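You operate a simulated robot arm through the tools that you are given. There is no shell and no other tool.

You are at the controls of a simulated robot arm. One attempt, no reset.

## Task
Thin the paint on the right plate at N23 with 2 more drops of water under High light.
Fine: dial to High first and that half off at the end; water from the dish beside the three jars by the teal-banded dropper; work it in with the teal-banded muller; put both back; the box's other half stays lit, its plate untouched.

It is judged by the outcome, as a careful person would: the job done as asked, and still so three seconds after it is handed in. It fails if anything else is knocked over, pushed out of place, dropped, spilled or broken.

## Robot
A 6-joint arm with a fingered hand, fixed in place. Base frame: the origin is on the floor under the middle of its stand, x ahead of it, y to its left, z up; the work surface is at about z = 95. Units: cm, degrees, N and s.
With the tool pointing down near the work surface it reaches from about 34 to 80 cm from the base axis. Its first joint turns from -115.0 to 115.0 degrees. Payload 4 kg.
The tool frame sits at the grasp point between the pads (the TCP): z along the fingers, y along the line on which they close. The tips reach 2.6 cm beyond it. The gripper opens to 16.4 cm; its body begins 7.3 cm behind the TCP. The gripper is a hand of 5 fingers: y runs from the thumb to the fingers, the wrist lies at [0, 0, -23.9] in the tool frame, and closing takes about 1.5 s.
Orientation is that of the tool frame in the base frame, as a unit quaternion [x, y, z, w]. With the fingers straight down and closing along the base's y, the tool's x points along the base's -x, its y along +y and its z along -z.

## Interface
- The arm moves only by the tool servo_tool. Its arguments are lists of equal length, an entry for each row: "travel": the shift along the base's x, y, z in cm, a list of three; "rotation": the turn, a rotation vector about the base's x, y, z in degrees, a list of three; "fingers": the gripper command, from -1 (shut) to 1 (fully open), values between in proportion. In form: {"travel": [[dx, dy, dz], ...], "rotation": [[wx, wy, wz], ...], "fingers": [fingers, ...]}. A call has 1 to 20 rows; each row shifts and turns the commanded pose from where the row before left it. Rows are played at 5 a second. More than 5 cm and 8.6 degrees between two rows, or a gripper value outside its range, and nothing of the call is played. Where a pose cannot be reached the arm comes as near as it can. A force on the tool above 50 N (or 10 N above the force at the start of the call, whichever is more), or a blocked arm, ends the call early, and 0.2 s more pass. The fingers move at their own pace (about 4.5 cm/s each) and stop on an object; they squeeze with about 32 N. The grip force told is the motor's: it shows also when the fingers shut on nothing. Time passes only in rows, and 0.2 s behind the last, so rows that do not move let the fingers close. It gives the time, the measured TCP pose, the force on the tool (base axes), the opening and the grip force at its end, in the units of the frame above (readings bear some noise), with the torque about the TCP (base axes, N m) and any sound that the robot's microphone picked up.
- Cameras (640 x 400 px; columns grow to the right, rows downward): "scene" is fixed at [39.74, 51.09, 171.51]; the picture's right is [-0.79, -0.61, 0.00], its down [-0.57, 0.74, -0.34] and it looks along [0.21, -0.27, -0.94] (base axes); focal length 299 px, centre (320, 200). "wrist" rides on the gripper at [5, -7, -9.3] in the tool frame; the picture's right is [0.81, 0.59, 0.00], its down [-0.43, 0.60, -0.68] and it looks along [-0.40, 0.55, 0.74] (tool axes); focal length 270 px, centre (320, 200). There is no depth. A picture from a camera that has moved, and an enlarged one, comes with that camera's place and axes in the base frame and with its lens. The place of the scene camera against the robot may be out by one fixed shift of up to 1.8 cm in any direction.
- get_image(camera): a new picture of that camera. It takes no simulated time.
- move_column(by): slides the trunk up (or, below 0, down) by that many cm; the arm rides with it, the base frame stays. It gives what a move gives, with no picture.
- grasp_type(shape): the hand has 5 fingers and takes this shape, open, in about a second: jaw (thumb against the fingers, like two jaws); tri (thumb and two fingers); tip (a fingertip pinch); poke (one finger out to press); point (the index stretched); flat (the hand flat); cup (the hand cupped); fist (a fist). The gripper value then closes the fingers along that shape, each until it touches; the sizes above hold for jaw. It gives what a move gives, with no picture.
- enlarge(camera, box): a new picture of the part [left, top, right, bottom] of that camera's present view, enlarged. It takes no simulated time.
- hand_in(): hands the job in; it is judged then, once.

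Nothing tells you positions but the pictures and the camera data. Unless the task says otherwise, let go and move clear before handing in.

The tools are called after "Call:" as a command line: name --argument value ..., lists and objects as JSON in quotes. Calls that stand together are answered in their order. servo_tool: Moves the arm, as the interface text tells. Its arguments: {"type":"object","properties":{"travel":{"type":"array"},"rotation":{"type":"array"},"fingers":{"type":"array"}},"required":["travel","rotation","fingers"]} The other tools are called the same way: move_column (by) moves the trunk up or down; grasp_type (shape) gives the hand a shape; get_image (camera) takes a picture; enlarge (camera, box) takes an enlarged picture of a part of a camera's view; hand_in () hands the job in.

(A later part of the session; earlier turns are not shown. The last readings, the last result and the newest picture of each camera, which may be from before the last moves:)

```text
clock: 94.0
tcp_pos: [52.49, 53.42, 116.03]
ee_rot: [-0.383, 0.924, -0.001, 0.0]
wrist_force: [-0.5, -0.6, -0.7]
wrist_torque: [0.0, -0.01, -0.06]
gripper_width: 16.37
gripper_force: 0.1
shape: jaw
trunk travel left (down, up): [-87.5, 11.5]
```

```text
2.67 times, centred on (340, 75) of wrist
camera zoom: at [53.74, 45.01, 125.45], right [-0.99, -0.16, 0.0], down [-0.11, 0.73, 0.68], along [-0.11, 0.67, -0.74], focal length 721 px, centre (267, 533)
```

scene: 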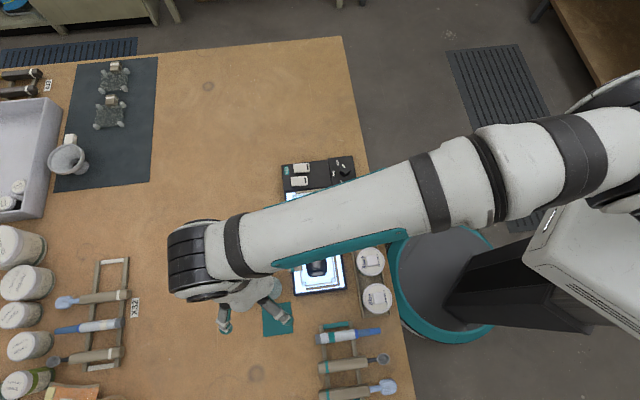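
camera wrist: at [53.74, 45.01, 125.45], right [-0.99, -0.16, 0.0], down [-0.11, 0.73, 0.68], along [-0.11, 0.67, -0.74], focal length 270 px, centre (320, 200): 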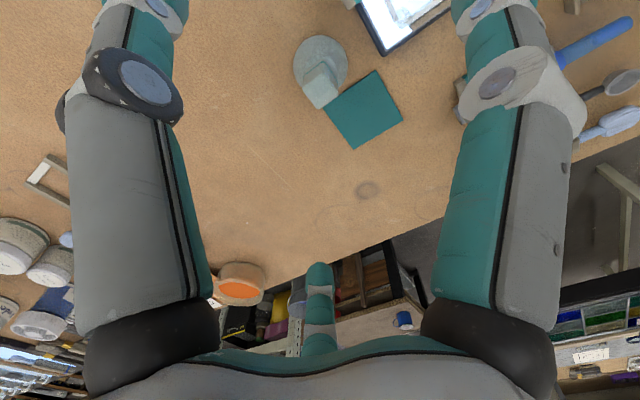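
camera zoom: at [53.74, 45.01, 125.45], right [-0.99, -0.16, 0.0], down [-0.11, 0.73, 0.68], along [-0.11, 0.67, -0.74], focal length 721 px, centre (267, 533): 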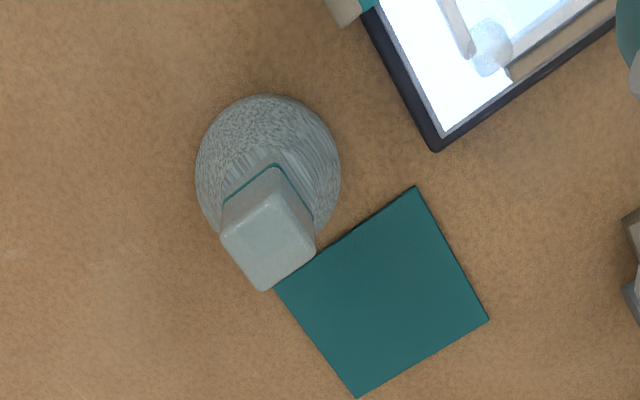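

The muller stands at about (52.3, 53.5). It has a 2.1 cm square handle aligned to the table, with its top at z≈102.6. I'll come down over it with fingers partly open.

Call:
servo_tool --travel '[[-0.18, 0, -2], [0, 0, -3], [0, 0, -3], [0, 0, -1.5], [0, 0, 0], [0, 0, 0]]' --rotation '[[0, 0, 0], [0, 0, 0], [0, 0, 0], [0, 0, 0], [0, 0, 0], [0, 0, 0]]' --fingers '[0.6, 0.3, 0, -0.1, -0.1, -0.1]'

Call:
get_image --camera "wrist"

Call:
enlarge --camera "wrist" --box '[240, 60, 400, 200]'

```text
clock: 95.4
tcp_pos: [52.28, 53.58, 106.5]
ee_rot: [-0.383, 0.924, -0.001, 0.0]
wrist_force: [0.1, -0.1, -0.5]
wrist_torque: [-0.02, -0.01, -0.01]
gripper_width: 7.42
gripper_force: 0.0
shape: jaw
trunk travel left (down, up): [-87.5, 11.5]
```

```text
taken
camera wrist: at [53.6, 45.01, 115.95], right [-0.99, -0.16, 0.0], down [-0.11, 0.73, 0.68], along [-0.11, 0.67, -0.74], focal length 270 px, centre (320, 200)
```

wrist: 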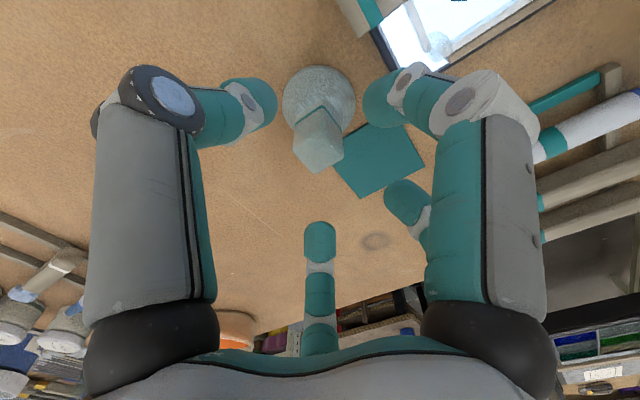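

```text
2.86 times, centred on (320, 130) of wrist
camera zoom: at [53.6, 45.01, 115.95], right [-0.99, -0.16, 0.0], down [-0.11, 0.73, 0.68], along [-0.11, 0.67, -0.74], focal length 772 px, centre (320, 400)
```

zoom: 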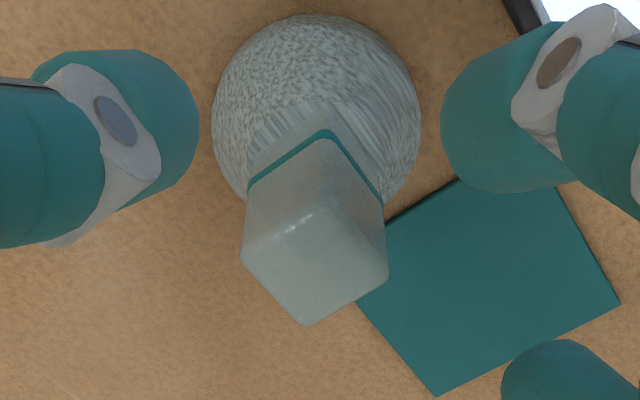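

Call:
servo_tool --travel '[[0.03, -0.03, -2], [0, 0, -1.5], [0, 0, -1.2], [0, 0, -0.6], [0, 0, 0]]' --rotation '[[0, 0, 0], [0, 0, 0], [0, 0, 0], [0, 0, 0], [0, 0, 0]]' --fingers '[-0.1, -0.1, -0.1, -0.1, -0.1]'

Call:
enlarge --camera "wrist" --box '[220, 60, 420, 260]'

```text
clock: 96.6
tcp_pos: [52.32, 53.44, 100.97]
ee_rot: [-0.383, 0.924, -0.001, -0.001]
wrist_force: [0.0, -0.1, -0.5]
wrist_torque: [-0.02, -0.03, 0.0]
gripper_width: 7.45
gripper_force: 0.0
shape: jaw
trunk travel left (down, up): [-87.5, 11.5]
```

```text
2.00 times, centred on (320, 160) of wrist
camera zoom: at [53.54, 44.98, 110.46], right [-0.99, -0.16, 0.0], down [-0.11, 0.73, 0.68], along [-0.11, 0.67, -0.74], focal length 541 px, centre (320, 280)
```

zoom: 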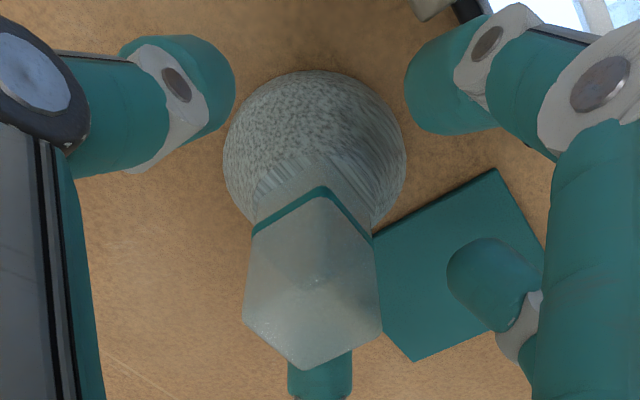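

Call:
servo_tool --travel '[[0, 0, 0], [0, 0, 0], [0, 0, 0], [0, 0, 0], [0, 0, 0], [0, 0, 0], [0, 0, 0], [0, 0, 0]]' --rotation '[[0, 0, 0], [0, 0, 0], [0, 0, 0], [0, 0, 0], [0, 0, 0], [0, 0, 0], [0, 0, 0], [0, 0, 0]]' --fingers '[-0.3, -0.5, -0.6, -0.7, -0.8, -0.9, -1, -1]'

Call:
enlarge --camera "wrist" --box '[220, 60, 420, 260]'

Call:
enlarge --camera "scene" --box '[230, 250, 330, 350]'

```text
clock: 98.4
tcp_pos: [52.34, 53.34, 100.93]
ee_rot: [-0.382, 0.924, 0.0, -0.001]
wrist_force: [-0.8, 0.6, 0.0]
wrist_torque: [-0.03, -0.01, 0.03]
gripper_width: 2.1
gripper_force: 32.5
shape: jaw
trunk travel left (down, up): [-87.5, 11.5]
```

```text
2.00 times, centred on (320, 160) of wrist
camera zoom: at [53.55, 44.99, 110.46], right [-0.99, -0.16, 0.0], down [-0.11, 0.73, 0.68], along [-0.11, 0.67, -0.74], focal length 541 px, centre (320, 280)
```

zoom: 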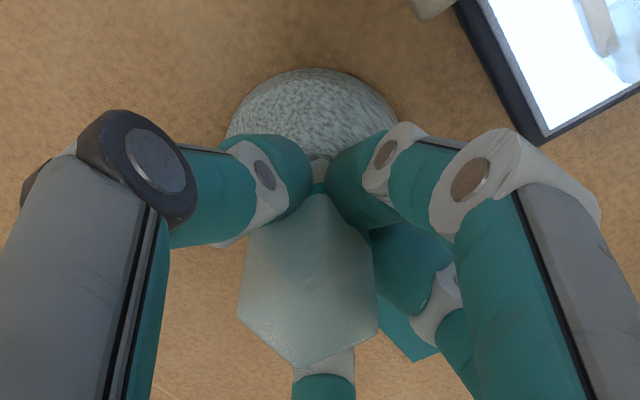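

```text
4.00 times, centred on (280, 300) of scene
camera zoom: at [39.74, 51.09, 171.51], right [-0.79, -0.61, 0.0], down [-0.57, 0.74, -0.34], along [0.21, -0.27, -0.94], focal length 1196 px, centre (480, -200)
```

zoom: 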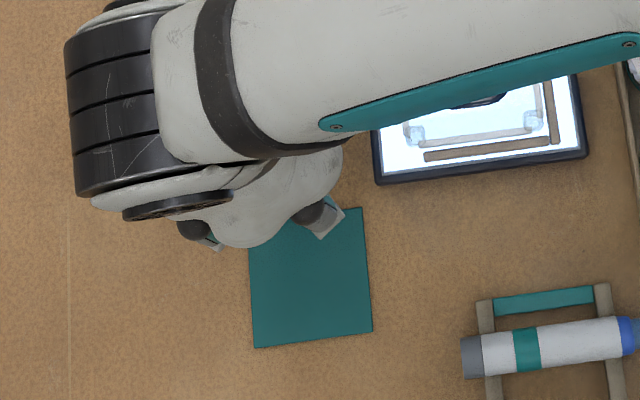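

The muller is gripped at its handle. I'll lift it and carry it high over to the amber plate.

Call:
servo_tool --travel '[[0, 0, 1], [0, 0, 3], [0, 0, 4], [0, 0, 4], [0.62, -3.38, 2], [0.62, -3.38, 0], [0.62, -3.38, 0], [0.62, -3.38, 0], [0.62, -3.38, 0], [0.62, -3.38, 0], [0, 0, 0]]' --rotation '[[0, 0, 0], [0, 0, 0], [0, 0, 0], [0, 0, 0], [0, 0, 0], [0, 0, 0], [0, 0, 0], [0, 0, 0], [0, 0, 0], [0, 0, 0], [0, 0, 0]]' --fingers '[-1, -1, -1, -1, -1, -1, -1, -1, -1, -1, -1]'

Call:
get_image --camera "wrist"

Call:
get_image --camera "scene"

```text
clock: 100.8
tcp_pos: [55.93, 33.1, 114.88]
ee_rot: [-0.383, 0.924, -0.002, 0.0]
wrist_force: [-0.8, -0.3, -2.6]
wrist_torque: [-0.02, -0.01, 0.03]
gripper_width: 2.12
gripper_force: 32.0
shape: jaw
trunk travel left (down, up): [-87.5, 11.5]
```

```text
taken
camera wrist: at [57.12, 24.67, 124.32], right [-0.99, -0.16, 0.0], down [-0.11, 0.73, 0.68], along [-0.11, 0.67, -0.74], focal length 270 px, centre (320, 200)
```

wrist: 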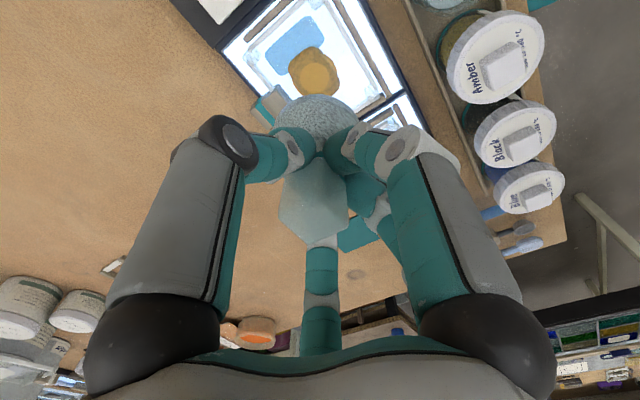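

```text
taken
```

scene: 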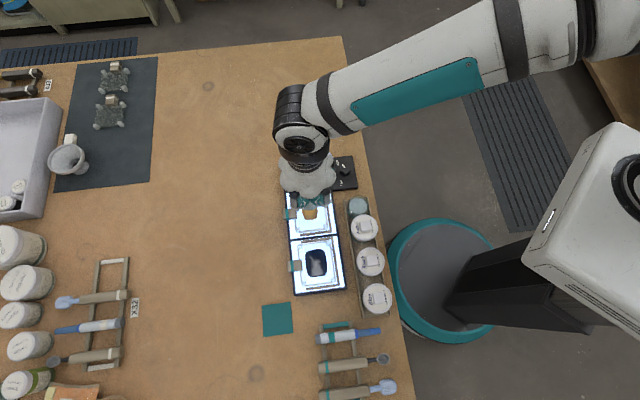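

Call:
enlarge --camera "wrist" --box '[200, 0, 440, 150]'

```text
2.67 times, centred on (320, 75) of wrist
camera zoom: at [57.12, 24.67, 124.32], right [-0.99, -0.16, 0.0], down [-0.11, 0.73, 0.68], along [-0.11, 0.67, -0.74], focal length 721 px, centre (320, 533)
```

zoom: 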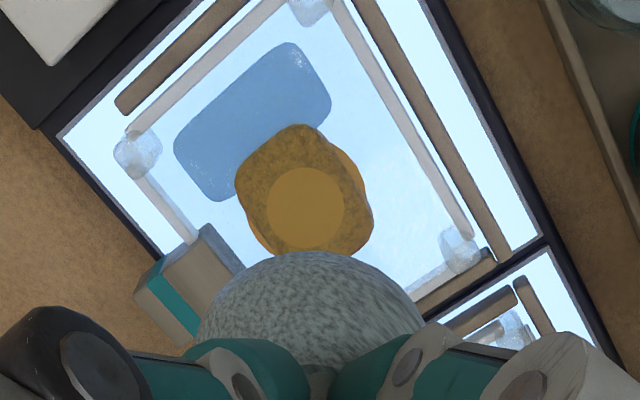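

Call:
servo_tool --travel '[[0.4, 0, -2.5], [0, 0, -3], [0, 0, -2.5], [0, 0, -1], [0, 0, 0]]' --rotation '[[0, 0, 0], [0, 0, 0], [0, 0, 0], [0, 0, 0], [0, 0, 0]]' --fingers '[-1, -1, -1, -1, -1]'

Call:
get_image --camera "wrist"

Call:
enlarge --camera "scene" --box '[275, 170, 355, 250]'

```text
clock: 102.0
tcp_pos: [56.41, 32.97, 105.86]
ee_rot: [-0.383, 0.924, -0.002, -0.001]
wrist_force: [-0.1, 0.2, -1.5]
wrist_torque: [0.01, 0.02, 0.02]
gripper_width: 2.11
gripper_force: 31.6
shape: jaw
trunk travel left (down, up): [-87.5, 11.5]
```

```text
taken
camera wrist: at [57.71, 24.55, 115.36], right [-0.99, -0.16, 0.0], down [-0.11, 0.73, 0.68], along [-0.11, 0.67, -0.74], focal length 270 px, centre (320, 200)
```

wrist: 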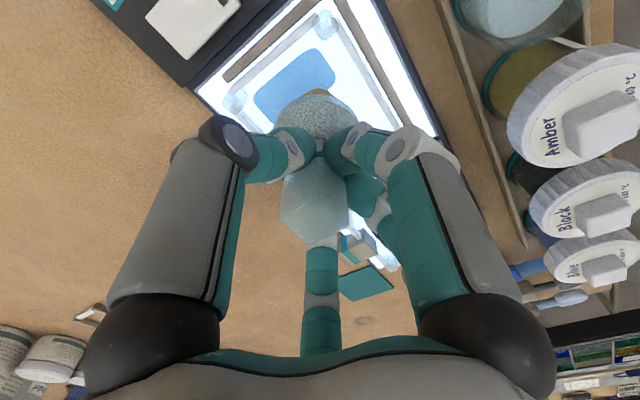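

```text
5.00 times, centred on (315, 210) of scene
camera zoom: at [39.74, 51.09, 171.51], right [-0.79, -0.61, 0.0], down [-0.57, 0.74, -0.34], along [0.21, -0.27, -0.94], focal length 1496 px, centre (345, 150)
```

zoom: 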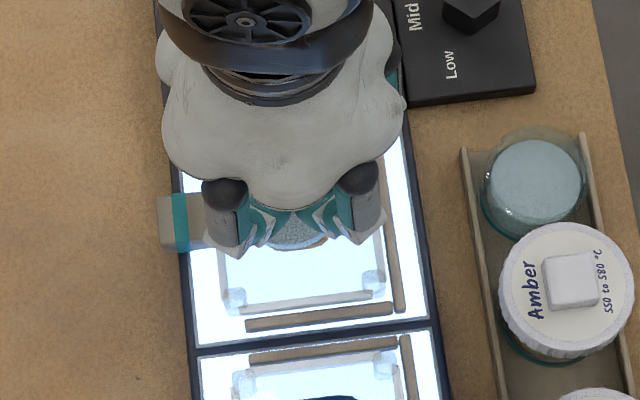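

Call:
servo_tool --travel '[[-0.15, 0.1, -0.5], [0, 0, -0.4], [0, 0, -0.3], [0, 0, 0]]' --rotation '[[0, 0, 0], [0, 0, 0], [0, 0, 0], [0, 0, 0]]' --fingers '[-1, -1, -1, -1]'

Call:
enlarge --camera "wrist" --box '[180, 0, 460, 180]'

```text
clock: 103.0
tcp_pos: [56.36, 33.16, 104.8]
ee_rot: [-0.383, 0.924, -0.001, -0.001]
wrist_force: [0.5, 0.2, -2.0]
wrist_torque: [0.0, -0.01, 0.01]
gripper_width: 2.13
gripper_force: 32.3
shape: jaw
trunk travel left (down, up): [-87.5, 11.5]
```

```text
2.22 times, centred on (320, 90) of wrist
camera zoom: at [57.56, 24.7, 114.25], right [-0.99, -0.16, 0.0], down [-0.11, 0.73, 0.68], along [-0.11, 0.67, -0.74], focal length 601 px, centre (320, 444)
```

zoom: 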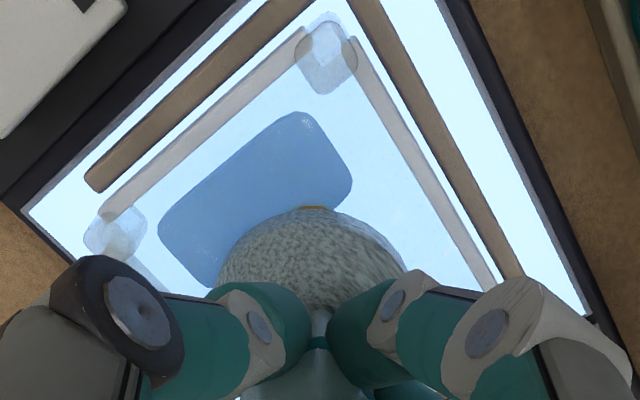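

Call:
servo_tool --travel '[[0, 0, -0.2], [0, 0, -0.2], [0, 0, 0]]' --rotation '[[0, 0, 0], [0, 0, 0], [0, 0, 0]]' --fingers '[-1, -1, -1]'

Call:
enlarge --camera "wrist" --box '[180, 0, 460, 180]'

```text
clock: 103.8
tcp_pos: [56.25, 33.14, 104.51]
ee_rot: [-0.382, 0.924, -0.001, 0.0]
wrist_force: [0.1, 1.1, 2.0]
wrist_torque: [-0.04, -0.12, 0.0]
gripper_width: 2.12
gripper_force: 31.7
shape: jaw
trunk travel left (down, up): [-87.5, 11.5]
```

```text
2.22 times, centred on (320, 90) of wrist
camera zoom: at [57.51, 24.73, 113.9], right [-0.99, -0.16, 0.0], down [-0.12, 0.73, 0.68], along [-0.11, 0.67, -0.74], focal length 601 px, centre (320, 444)
```

zoom: 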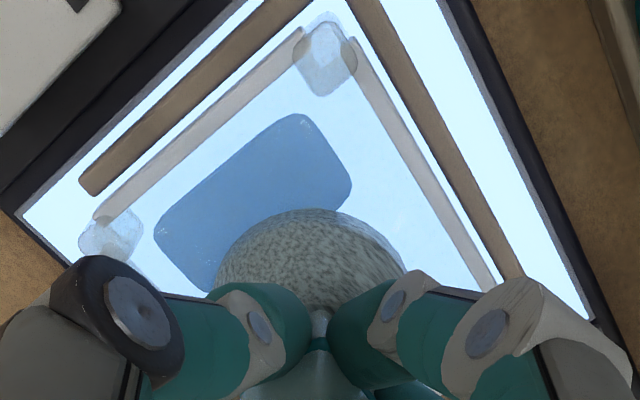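

The muller touches the plate at TCP z≈104.5 with a light press. I'll start with small, gentle circles and watch the forces.

Call:
servo_tool --travel '[[0.28, -0.28, 0], [0.21, 0.07, 0], [0.07, 0.21, 0], [-0.21, 0.28, 0], [-0.28, 0.14, 0], [-0.28, -0.07, 0], [-0.07, -0.28, 0], [0.28, -0.07, 0]]' --rotation '[[0, 0, 0], [0, 0, 0], [0, 0, 0], [0, 0, 0], [0, 0, 0], [0, 0, 0], [0, 0, 0], [0, 0, 0]]' --fingers '[-1, -1, -1, -1, -1, -1, -1, -1]'

Call:
enlarge --camera "wrist" --box '[180, 0, 460, 180]'

```text
clock: 105.6
tcp_pos: [56.25, 33.26, 104.41]
ee_rot: [-0.383, 0.924, -0.001, 0.0]
wrist_force: [-1.7, 1.9, 4.4]
wrist_torque: [-0.02, -0.05, -0.05]
gripper_width: 2.12
gripper_force: 31.5
shape: jaw
trunk travel left (down, up): [-87.5, 11.5]
```

```text
2.22 times, centred on (320, 90) of wrist
camera zoom: at [57.47, 24.79, 113.88], right [-0.99, -0.16, 0.0], down [-0.11, 0.73, 0.68], along [-0.11, 0.67, -0.74], focal length 601 px, centre (320, 444)
```

zoom: 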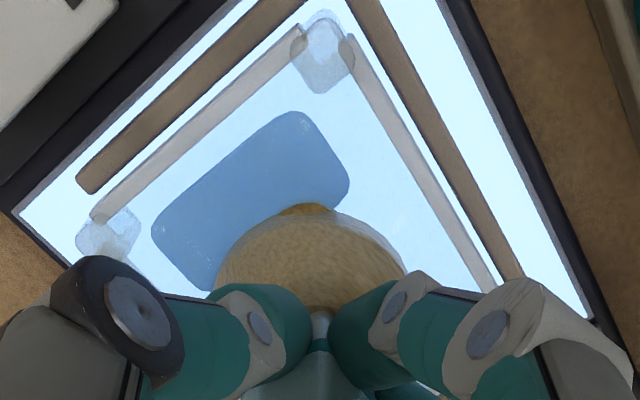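

Paint is now on the muller's face and the forces are low. I'll widen the strokes so they reach across the pile and the water film, keeping clear of the rims.

Call:
servo_tool --travel '[[0.212, -0.636, 0], [0.424, -0.424, 0], [0.424, -0.283, 0], [0.212, 0.495, 0], [-0.354, 0.495, 0], [-0.566, 0.424, 0], [-0.636, 0.212, 0], [-0.495, -0.071, 0], [0, -0.566, 0], [0.354, -0.636, 0]]' --rotation '[[0, 0, 0], [0, 0, 0], [0, 0, 0], [0, 0, 0], [0, 0, 0], [0, 0, 0], [0, 0, 0], [0, 0, 0], [0, 0, 0], [0, 0, 0]]' --fingers '[-1, -1, -1, -1, -1, -1, -1, -1, -1, -1]'

Call:
enlarge --camera "wrist" --box '[180, 0, 460, 180]'

Call:
enlarge --camera "scene" --box '[275, 170, 355, 250]'

```text
clock: 107.8
tcp_pos: [55.99, 32.3, 104.42]
ee_rot: [-0.382, 0.924, -0.001, 0.0]
wrist_force: [-0.6, 1.3, 1.2]
wrist_torque: [-0.02, -0.06, 0.0]
gripper_width: 2.11
gripper_force: 32.0
shape: jaw
trunk travel left (down, up): [-87.5, 11.5]
```

```text
2.22 times, centred on (320, 90) of wrist
camera zoom: at [57.1, 23.77, 113.91], right [-0.99, -0.16, 0.0], down [-0.11, 0.73, 0.68], along [-0.11, 0.67, -0.74], focal length 601 px, centre (320, 444)
```

zoom: 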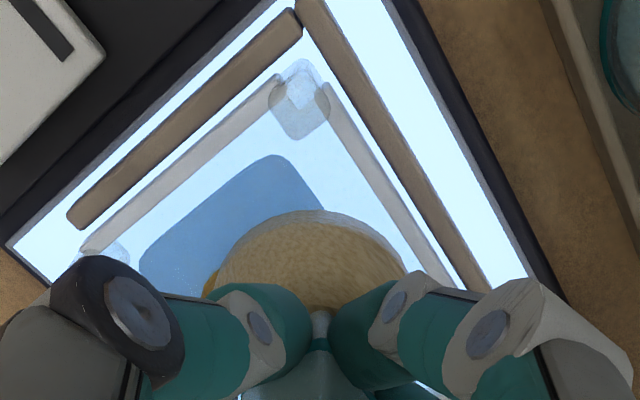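

```text
5.00 times, centred on (315, 210) of scene
camera zoom: at [39.74, 51.09, 171.51], right [-0.79, -0.61, 0.0], down [-0.57, 0.74, -0.34], along [0.21, -0.27, -0.94], focal length 1496 px, centre (345, 150)
```

zoom: 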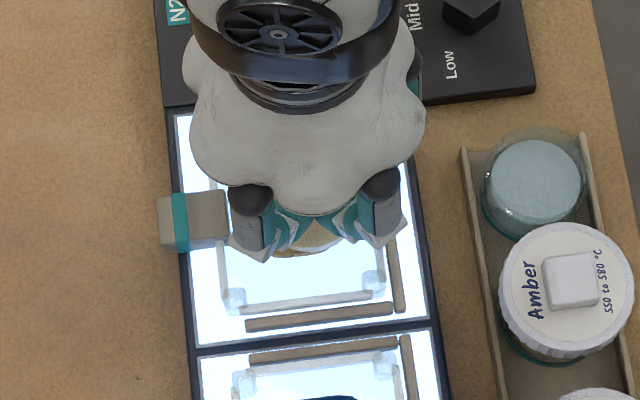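

Call:
servo_tool --travel '[[0.566, -0.424, 0], [0.566, -0.141, 0], [0.424, 0.283, 0], [-0.071, 0.636, 0], [-0.495, 0.495, 0], [-0.566, 0.283, 0], [-0.636, -0.071, 0], [0.071, -0.636, 0], [0.424, -0.424, 0], [0.354, 0.354, 0]]' --rotation '[[0, 0, 0], [0, 0, 0], [0, 0, 0], [0, 0, 0], [0, 0, 0], [0, 0, 0], [0, 0, 0], [0, 0, 0], [0, 0, 0], [0, 0, 0]]' --fingers '[-1, -1, -1, -1, -1, -1, -1, -1, -1, -1]'

Call:
enlarge --camera "wrist" --box '[180, 0, 460, 180]'

```text
clock: 110.0
tcp_pos: [56.39, 32.58, 104.3]
ee_rot: [-0.383, 0.924, -0.001, -0.001]
wrist_force: [-0.9, -0.8, -0.5]
wrist_torque: [-0.04, -0.05, -0.02]
gripper_width: 2.12
gripper_force: 31.3
shape: jaw
trunk travel left (down, up): [-87.5, 11.5]
```

```text
2.22 times, centred on (320, 90) of wrist
camera zoom: at [57.64, 24.11, 113.92], right [-0.99, -0.16, 0.0], down [-0.11, 0.73, 0.68], along [-0.11, 0.67, -0.74], focal length 601 px, centre (320, 444)
```

zoom: 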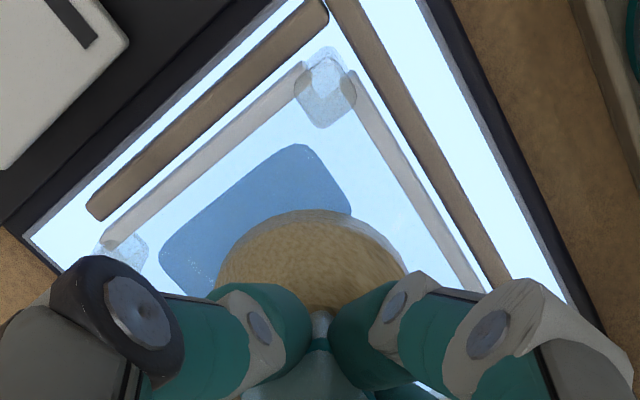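

The contact got lighter, so I'll press slightly more and do another full set of elliptical strokes.

Call:
servo_tool --travel '[[0.46, -0.46, -0.15], [0.46, -0.4, 0], [0.113, 0.467, 0], [-0.276, 0.643, 0], [-0.566, 0.566, 0], [-0.643, 0.276, 0], [-0.467, -0.113, 0], [-0.113, -0.467, 0], [0.276, -0.643, 0], [0.566, -0.566, 0], [0.643, -0.276, 0], [0.467, 0.113, 0]]' --rotation '[[0, 0, 0], [0, 0, 0], [0, 0, 0], [0, 0, 0], [0, 0, 0], [0, 0, 0], [0, 0, 0], [0, 0, 0], [0, 0, 0], [0, 0, 0], [0, 0, 0], [0, 0, 0]]' --fingers '[-1, -1, -1, -1, -1, -1, -1, -1, -1, -1, -1, -1]'

Call:
enlarge --camera "wrist" --box '[180, 0, 460, 180]'

Call:
enlarge --camera "scene" --box '[275, 170, 355, 250]'

```text
clock: 112.6
tcp_pos: [57.32, 31.59, 104.22]
ee_rot: [-0.384, 0.923, -0.002, -0.001]
wrist_force: [-4.4, -1.1, 10.5]
wrist_torque: [-0.05, 0.03, -0.01]
gripper_width: 2.14
gripper_force: 31.9
shape: jaw
trunk travel left (down, up): [-87.5, 11.5]
```

```text
2.22 times, centred on (320, 90) of wrist
camera zoom: at [58.57, 23.1, 113.82], right [-0.99, -0.16, 0.0], down [-0.11, 0.73, 0.68], along [-0.11, 0.67, -0.74], focal length 601 px, centre (320, 444)
```

zoom: 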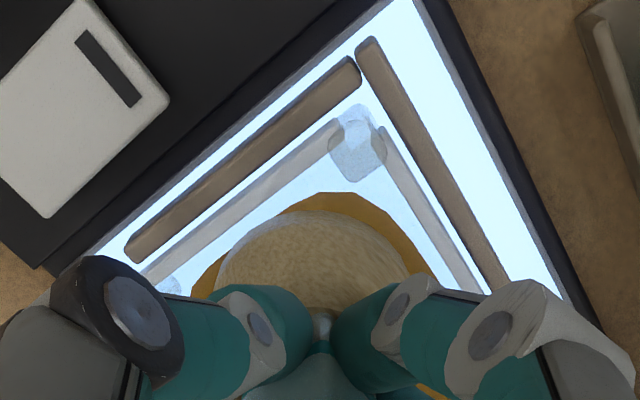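

```text
5.00 times, centred on (315, 210) of scene
camera zoom: at [39.74, 51.09, 171.51], right [-0.79, -0.61, 0.0], down [-0.57, 0.74, -0.34], along [0.21, -0.27, -0.94], focal length 1496 px, centre (345, 150)
```

zoom: 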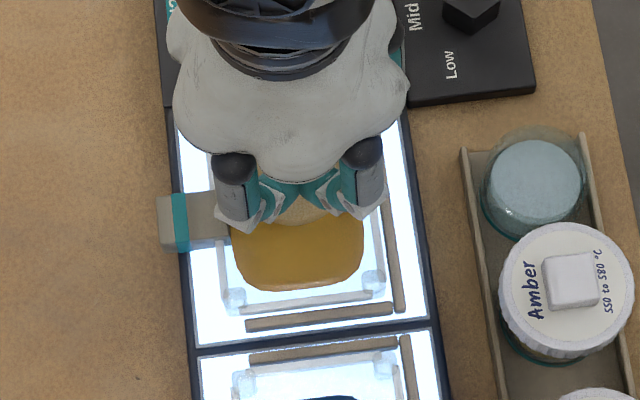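

The film and pile have merged into one even, wider paint. I'll lift the muller straight up and check the plate.

Call:
servo_tool --travel '[[-0.1, 0.1, 0.15], [0, 0, 1], [0, 0, 3], [0, 0, 4], [0, 0, 3]]' --rotation '[[0, 0, 0], [0, 0, 0], [0, 0, 0], [0, 0, 0], [0, 0, 0]]' --fingers '[-1, -1, -1, -1, -1]'

Call:
get_image --camera "wrist"

Call:
enlarge --camera "wrist" --box '[200, 0, 440, 150]'

Call:
enlarge --camera "scene" --box '[275, 170, 355, 250]'

```text
clock: 113.8
tcp_pos: [57.11, 31.89, 115.49]
ee_rot: [-0.382, 0.924, -0.002, -0.001]
wrist_force: [0.4, 0.1, -1.5]
wrist_torque: [0.0, -0.02, 0.02]
gripper_width: 2.15
gripper_force: 32.2
shape: jaw
trunk travel left (down, up): [-87.5, 11.5]
```

```text
taken
camera wrist: at [58.32, 23.4, 124.94], right [-0.99, -0.16, 0.0], down [-0.11, 0.73, 0.68], along [-0.11, 0.67, -0.74], focal length 270 px, centre (320, 200)
```

wrist: 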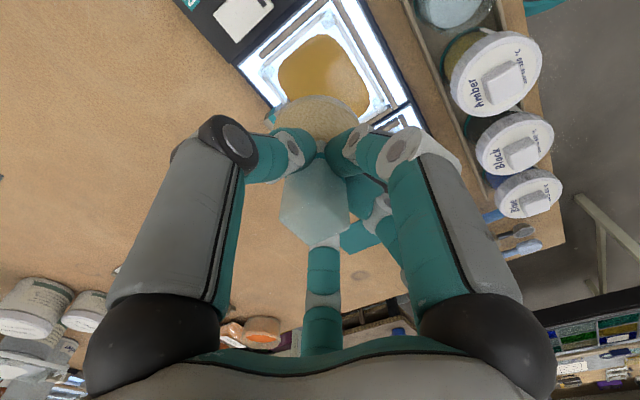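

```text
2.67 times, centred on (320, 75) of wrist
camera zoom: at [58.32, 23.4, 124.94], right [-0.99, -0.16, 0.0], down [-0.11, 0.73, 0.68], along [-0.11, 0.67, -0.74], focal length 721 px, centre (320, 533)
```

zoom: 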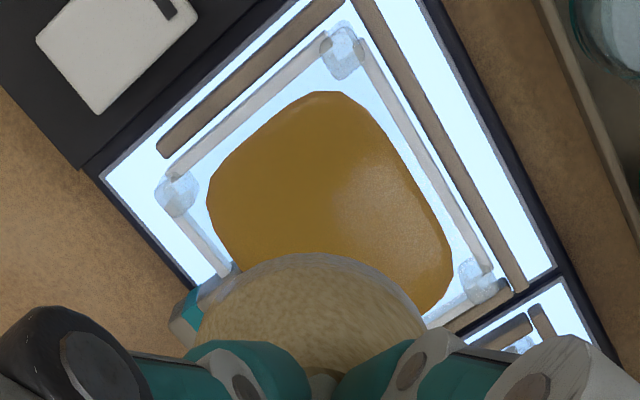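

```text
5.00 times, centred on (315, 210) of scene
camera zoom: at [39.74, 51.09, 171.51], right [-0.79, -0.61, 0.0], down [-0.57, 0.74, -0.34], along [0.21, -0.27, -0.94], focal length 1496 px, centre (345, 150)
```

zoom: 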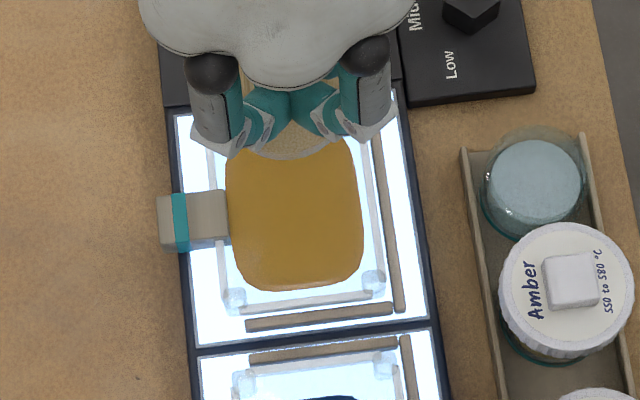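

The paint is one even, thinner layer, and the plate is still in its fences. I'll take the muller back to its spot beside the mat.

Call:
servo_tool --travel '[[-0.795, 3.6, 0], [-0.795, 3.6, 0], [-0.795, 3.6, 0], [-0.795, 3.6, 0], [-0.795, 3.6, 0], [-0.795, 3.59, 0], [0, 0, -4], [0, 0, -4], [0, 0, -3], [0, 0, -1.5], [0, 0, 0]]' --rotation '[[0, 0, 0], [0, 0, 0], [0, 0, 0], [0, 0, 0], [0, 0, 0], [0, 0, 0], [0, 0, 0], [0, 0, 0], [0, 0, 0], [0, 0, 0], [0, 0, 0]]' --fingers '[-1, -1, -1, -1, -1, -1, -1, -1, -1, -1, -1]'

Call:
get_image --camera "wrist"

Call:
enlarge --camera "wrist" --box '[220, 60, 420, 260]'

```text
clock: 116.2
tcp_pos: [52.39, 53.35, 102.82]
ee_rot: [-0.383, 0.924, -0.002, -0.001]
wrist_force: [0.2, -0.3, -0.7]
wrist_torque: [0.0, -0.01, -0.01]
gripper_width: 2.18
gripper_force: 31.5
shape: jaw
trunk travel left (down, up): [-87.5, 11.5]
```

```text
taken
camera wrist: at [53.71, 44.88, 112.28], right [-0.99, -0.16, 0.0], down [-0.11, 0.73, 0.68], along [-0.11, 0.67, -0.74], focal length 270 px, centre (320, 200)
```

wrist: 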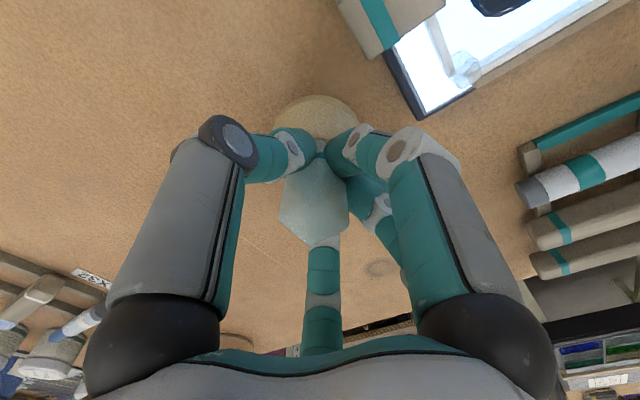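

```text
2.00 times, centred on (320, 160) of wrist
camera zoom: at [53.71, 44.88, 112.28], right [-0.99, -0.16, 0.0], down [-0.11, 0.73, 0.68], along [-0.11, 0.67, -0.74], focal length 541 px, centre (320, 280)
```

zoom: 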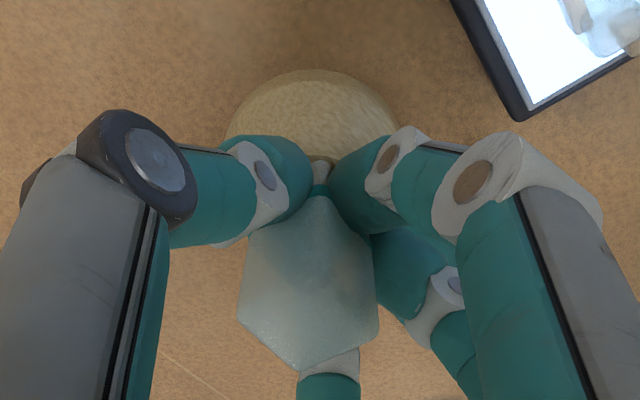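

Call:
get_image --camera "scene"

```text
taken
```

scene: 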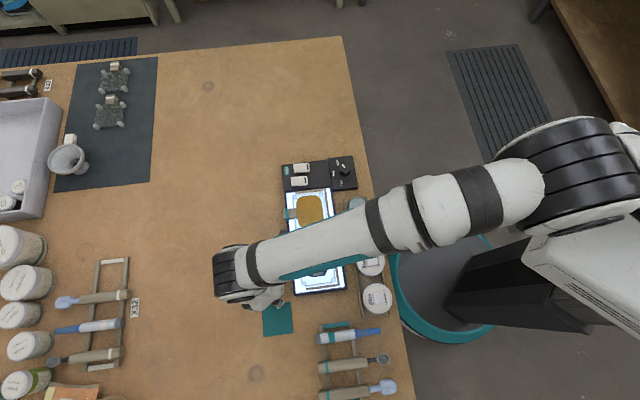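

Call:
servo_tool --travel '[[-0.16, 0.11, -0.6], [0, 0, -0.5], [0, 0, -0.3], [0, 0, -0.15], [0, 0, 0]]' --rotation '[[0, 0, 0], [0, 0, 0], [0, 0, 0], [0, 0, 0], [0, 0, 0]]' --fingers '[-1, -1, -1, -1, -1]'

Call:
enlarge --camera "wrist" --box '[220, 60, 420, 260]'

```text
clock: 117.4
tcp_pos: [52.27, 53.42, 101.32]
ee_rot: [-0.384, 0.923, 0.0, 0.0]
wrist_force: [0.2, 0.1, -1.9]
wrist_torque: [0.03, -0.03, 0.01]
gripper_width: 2.15
gripper_force: 31.5
shape: jaw
trunk travel left (down, up): [-87.5, 11.5]
```

```text
2.00 times, centred on (320, 160) of wrist
camera zoom: at [53.54, 45.03, 110.82], right [-0.99, -0.16, 0.0], down [-0.11, 0.73, 0.68], along [-0.11, 0.67, -0.74], focal length 541 px, centre (320, 280)
```

zoom: 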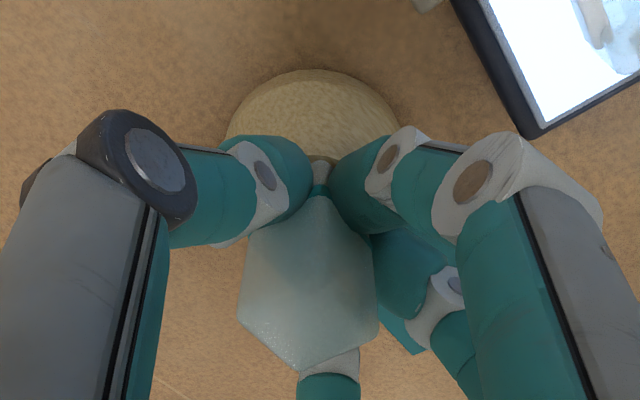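

Still just above the table. I'll lower in small steps until it touches.

Call:
servo_tool --travel '[[0, 0, -0.15], [0, 0, -0.15], [0, 0, 0]]' --rotation '[[0, 0, 0], [0, 0, 0], [0, 0, 0]]' --fingers '[-1, -1, -1]'

```text
clock: 118.2
tcp_pos: [52.3, 53.52, 101.03]
ee_rot: [-0.382, 0.924, -0.002, -0.001]
wrist_force: [-0.9, 0.5, -1.5]
wrist_torque: [-0.02, -0.01, 0.02]
gripper_width: 2.18
gripper_force: 32.3
shape: jaw
trunk travel left (down, up): [-87.5, 11.5]
```

Call:
servo_tool --travel '[[0, 0, -0.1], [0, 0, 0]]' --rotation '[[0, 0, 0], [0, 0, 0]]' --fingers '[-1, -1]'

```text
clock: 118.8
tcp_pos: [52.23, 53.54, 100.98]
ee_rot: [-0.382, 0.924, -0.001, -0.001]
wrist_force: [-0.2, 0.9, -1.2]
wrist_torque: [-0.01, 0.01, 0.01]
gripper_width: 2.14
gripper_force: 31.3
shape: jaw
trunk travel left (down, up): [-87.5, 11.5]
```

Call:
servo_tool --travel '[[0, 0, -0.1], [0, 0, 0]]' --rotation '[[0, 0, 0], [0, 0, 0]]' --fingers '[-1, -1]'

Call:
servo_tool --travel '[[0, 0, -0.1], [0, 0, 0]]' --rotation '[[0, 0, 0], [0, 0, 0]]' --fingers '[-1, -1]'

```text
clock: 119.4
tcp_pos: [52.33, 53.48, 100.84]
ee_rot: [-0.382, 0.924, -0.001, -0.001]
wrist_force: [0.2, 0.5, -0.5]
wrist_torque: [0.02, -0.02, -0.01]
gripper_width: 2.16
gripper_force: 31.7
shape: jaw
trunk travel left (down, up): [-87.5, 11.5]
```

```text
clock: 120.0
tcp_pos: [52.23, 53.52, 100.83]
ee_rot: [-0.382, 0.924, -0.001, 0.0]
wrist_force: [-1.8, 0.2, 2.2]
wrist_torque: [-0.05, -0.05, -0.03]
gripper_width: 2.16
gripper_force: 32.8
shape: jaw
trunk travel left (down, up): [-87.5, 11.5]
```

It is on the table, with about 4 N of contact. I'll open the fingers evenly and then rise.

Call:
servo_tool --travel '[[0, 0, 0], [0, 0, 0], [0, 0, 0], [0, 0, 0], [0, 0, 0], [0, 0, 0], [0, 0, 0]]' --rotation '[[0, 0, 0], [0, 0, 0], [0, 0, 0], [0, 0, 0], [0, 0, 0], [0, 0, 0], [0, 0, 0]]' --fingers '[-0.75, -0.6, -0.45, -0.3, -0.1, 0, 0]'

Call:
enlarge --camera "wrist" --box '[220, 60, 420, 260]'

```text
clock: 121.6
tcp_pos: [52.3, 53.49, 100.74]
ee_rot: [-0.382, 0.924, -0.002, -0.001]
wrist_force: [-0.4, -0.5, -0.1]
wrist_torque: [-0.02, 0.03, -0.02]
gripper_width: 8.17
gripper_force: 0.1
shape: jaw
trunk travel left (down, up): [-87.5, 11.5]
```

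```text
2.00 times, centred on (320, 160) of wrist
camera zoom: at [53.5, 44.98, 110.29], right [-0.99, -0.16, 0.0], down [-0.11, 0.73, 0.68], along [-0.11, 0.67, -0.74], focal length 541 px, centre (320, 280)
```

zoom: 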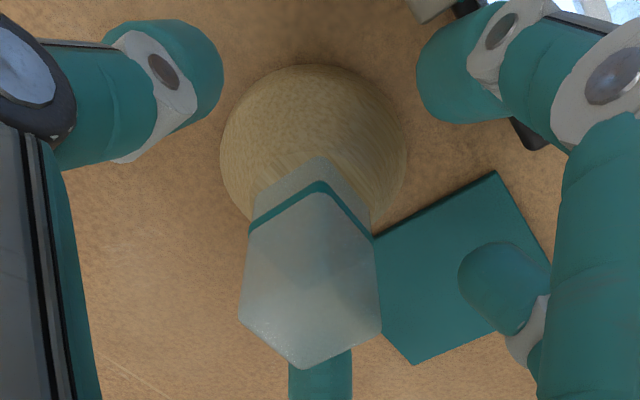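

The muller stands where it was relative to the mat. I'll rise clear and then go to the right-hand rocker switch.

Call:
servo_tool --travel '[[0, 0, 1], [0, 0, 3], [0, 0, 4], [0, 0, 4], [0, 0, 3], [0, 0, 0]]' --rotation '[[0, 0, 0], [0, 0, 0], [0, 0, 0], [0, 0, 0], [0, 0, 0], [0, 0, 0]]' --fingers '[0, 0, 0.2, 0.5, 1, 1]'

Call:
get_image --camera "wrist"

Call:
enlarge --camera "scene" --box '[270, 150, 370, 240]'

```text
clock: 123.0
tcp_pos: [52.22, 53.55, 115.82]
ee_rot: [-0.383, 0.924, -0.001, -0.001]
wrist_force: [-0.1, 0.4, 0.5]
wrist_torque: [0.02, 0.03, -0.02]
gripper_width: 16.37
gripper_force: 0.1
shape: jaw
trunk travel left (down, up): [-87.5, 11.5]
```

```text
taken
camera wrist: at [53.45, 45.11, 125.19], right [-0.99, -0.16, 0.0], down [-0.11, 0.73, 0.68], along [-0.11, 0.67, -0.74], focal length 270 px, centre (320, 200)
```

wrist: 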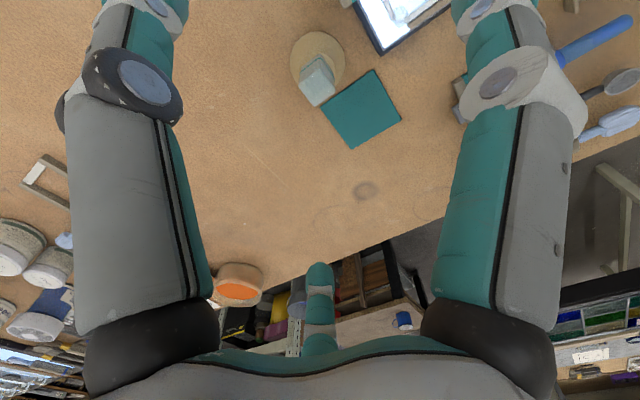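

```text
4.44 times, centred on (320, 195) of scene
camera zoom: at [39.74, 51.09, 171.51], right [-0.79, -0.61, 0.0], down [-0.57, 0.74, -0.34], along [0.21, -0.27, -0.94], focal length 1329 px, centre (320, 222)
```

zoom: 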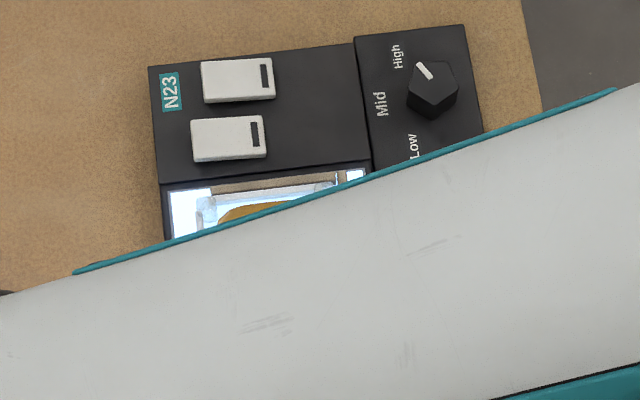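

Call:
servo_tool --travel '[[1.73, -3.65, 0], [1.73, -3.65, 0], [1.73, -3.65, 0], [1.73, -3.65, 0], [1.73, -3.65, 0], [1.73, -3.65, 0], [1.73, -3.65, 0], [1.7, -3.65, 0], [0, 0, -2], [0, 0, 0]]' --rotation '[[0, 0, 0], [0, 0, 0], [0, 0, 0], [0, 0, 0], [0, 0, 0], [0, 0, 0], [0, 0, 0], [0, 0, 0], [0, 0, 0], [0, 0, 0]]' --fingers '[1, 1, 1, 1, 1, 1, 1, 1, 1, 1]'

Call:
get_image --camera "wrist"

Call:
enlarge --camera "wrist" --box '[240, 0, 440, 150]'

Call:
get_image --camera "scene"

```text
clock: 125.2
tcp_pos: [66.06, 24.27, 113.81]
ee_rot: [-0.383, 0.924, -0.001, 0.0]
wrist_force: [0.7, -0.5, 1.1]
wrist_torque: [-0.01, 0.04, 0.01]
gripper_width: 16.38
gripper_force: 0.0
shape: jaw
trunk travel left (down, up): [-87.5, 11.5]
```

```text
taken
camera wrist: at [67.26, 15.77, 123.25], right [-0.99, -0.16, 0.0], down [-0.11, 0.73, 0.68], along [-0.11, 0.67, -0.74], focal length 270 px, centre (320, 200)
```

wrist: 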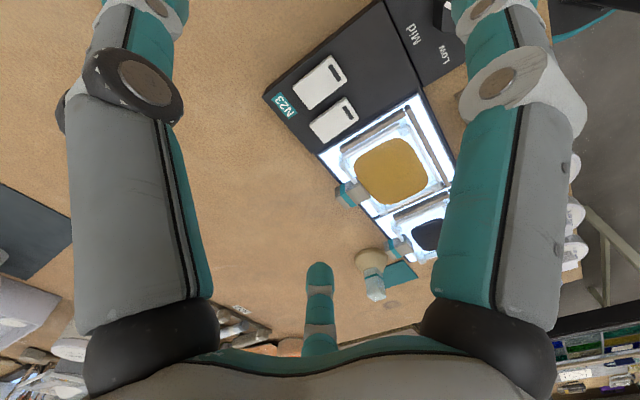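

```text
2.67 times, centred on (340, 75) of wrist
camera zoom: at [67.26, 15.77, 123.25], right [-0.99, -0.16, 0.0], down [-0.11, 0.73, 0.68], along [-0.11, 0.67, -0.74], focal length 721 px, centre (267, 533)
```

zoom: 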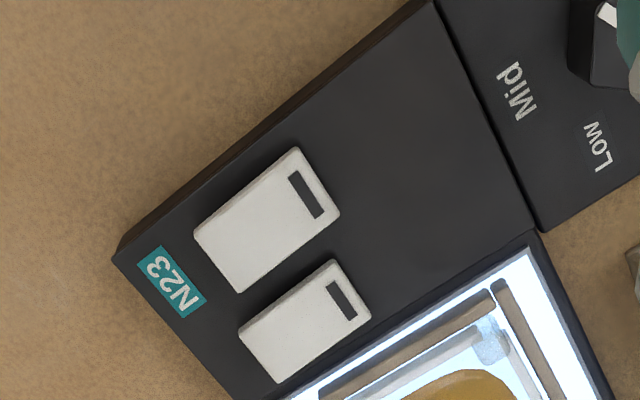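

```text
taken
```

scene: 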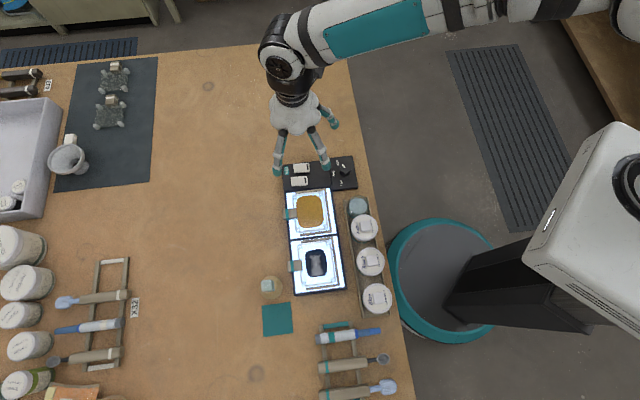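

Call:
enlarge --camera "wrist" --box '[300, 45, 390, 150]'

Call:
enlarge --camera "scene" --box '[280, 155, 330, 195]'

```text
3.81 times, centred on (345, 98) of wrist
camera zoom: at [67.26, 15.77, 123.25], right [-0.99, -0.16, 0.0], down [-0.11, 0.73, 0.68], along [-0.11, 0.67, -0.74], focal length 1030 px, centre (225, 590)
```

zoom: 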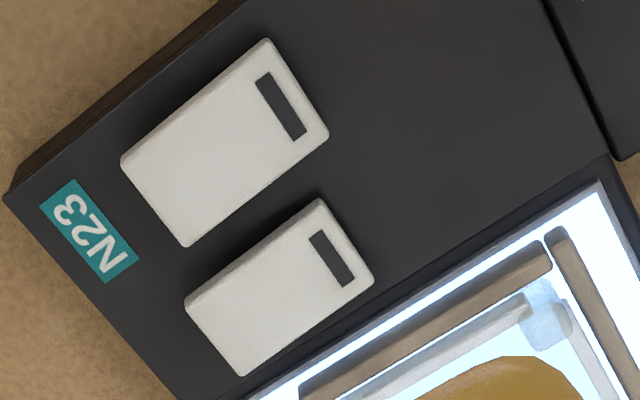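

```text
10.00 times, centred on (305, 175) of scene
camera zoom: at [39.74, 51.09, 171.51], right [-0.79, -0.61, 0.0], down [-0.57, 0.74, -0.34], along [0.21, -0.27, -0.94], focal length 2991 px, centre (470, 450)
```

zoom: 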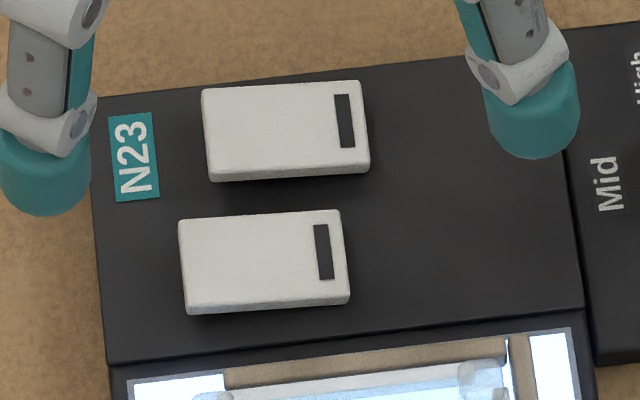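

Call:
grasp_type --shape "poke"

Call:
get_image --camera "wrist"

Call:
enlarge --camera "scene" --box '[240, 80, 370, 200]'

Call:
grasp_type --shape "point"

Call:
get_image --camera "wrist"

Call:
enlarge --camera "scene" --box '[240, 80, 370, 200]'

```text
clock: 126.1
tcp_pos: [65.94, 24.33, 113.75]
ee_rot: [-0.383, 0.924, -0.002, 0.0]
wrist_force: [0.0, -1.3, 0.1]
wrist_torque: [0.02, -0.02, -0.03]
gripper_width: 0.01
gripper_force: 0.0
shape: poke
trunk travel left (down, up): [-87.5, 11.5]
```

```text
taken
camera wrist: at [67.28, 15.84, 123.24], right [-0.99, -0.16, 0.0], down [-0.11, 0.73, 0.68], along [-0.11, 0.67, -0.74], focal length 270 px, centre (320, 200)
```

wrist: 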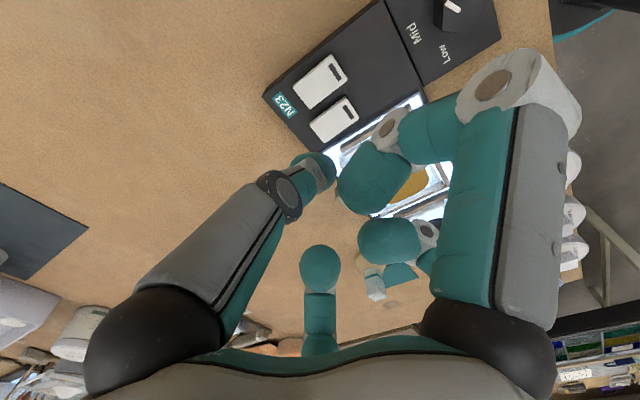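

```text
3.33 times, centred on (305, 140) of scene
camera zoom: at [39.74, 51.09, 171.51], right [-0.79, -0.61, 0.0], down [-0.57, 0.74, -0.34], along [0.21, -0.27, -0.94], focal length 997 px, centre (370, 400)
```

zoom: 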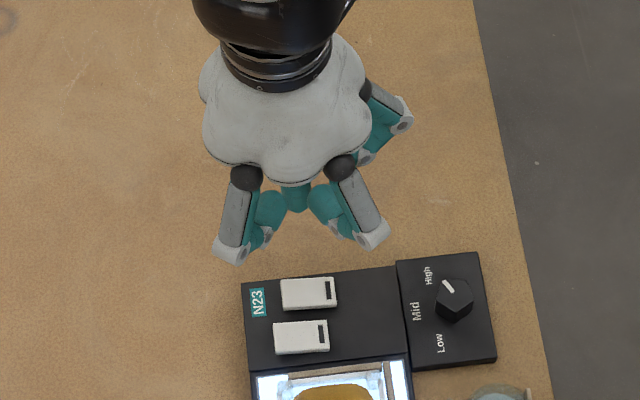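

```text
clock: 127.0
tcp_pos: [66.1, 24.31, 113.73]
ee_rot: [-0.381, 0.924, -0.001, -0.001]
wrist_force: [0.1, -0.5, 0.0]
wrist_torque: [0.01, 0.04, 0.04]
gripper_width: 15.81
gripper_force: 0.0
shape: point
trunk travel left (down, up): [-87.5, 11.5]
```

```text
taken
camera wrist: at [67.28, 15.85, 123.24], right [-0.99, -0.16, 0.0], down [-0.11, 0.73, 0.68], along [-0.11, 0.67, -0.74], focal length 270 px, centre (320, 200)
```

wrist: 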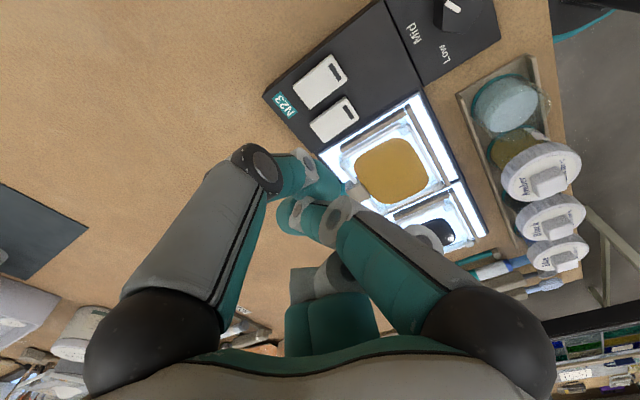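

```text
3.33 times, centred on (305, 140) of scene
camera zoom: at [39.74, 51.09, 171.51], right [-0.79, -0.61, 0.0], down [-0.57, 0.74, -0.34], along [0.21, -0.27, -0.94], focal length 997 px, centre (370, 400)
```

zoom: 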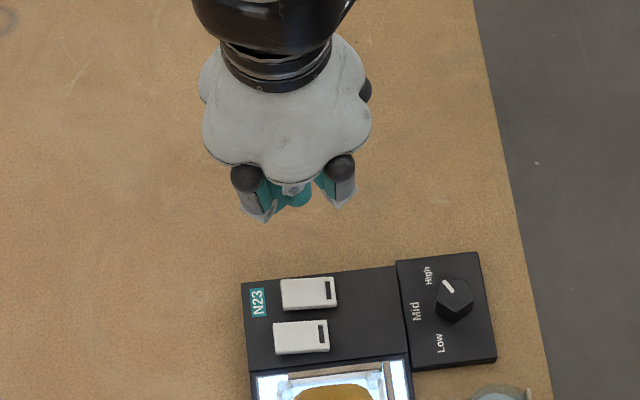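

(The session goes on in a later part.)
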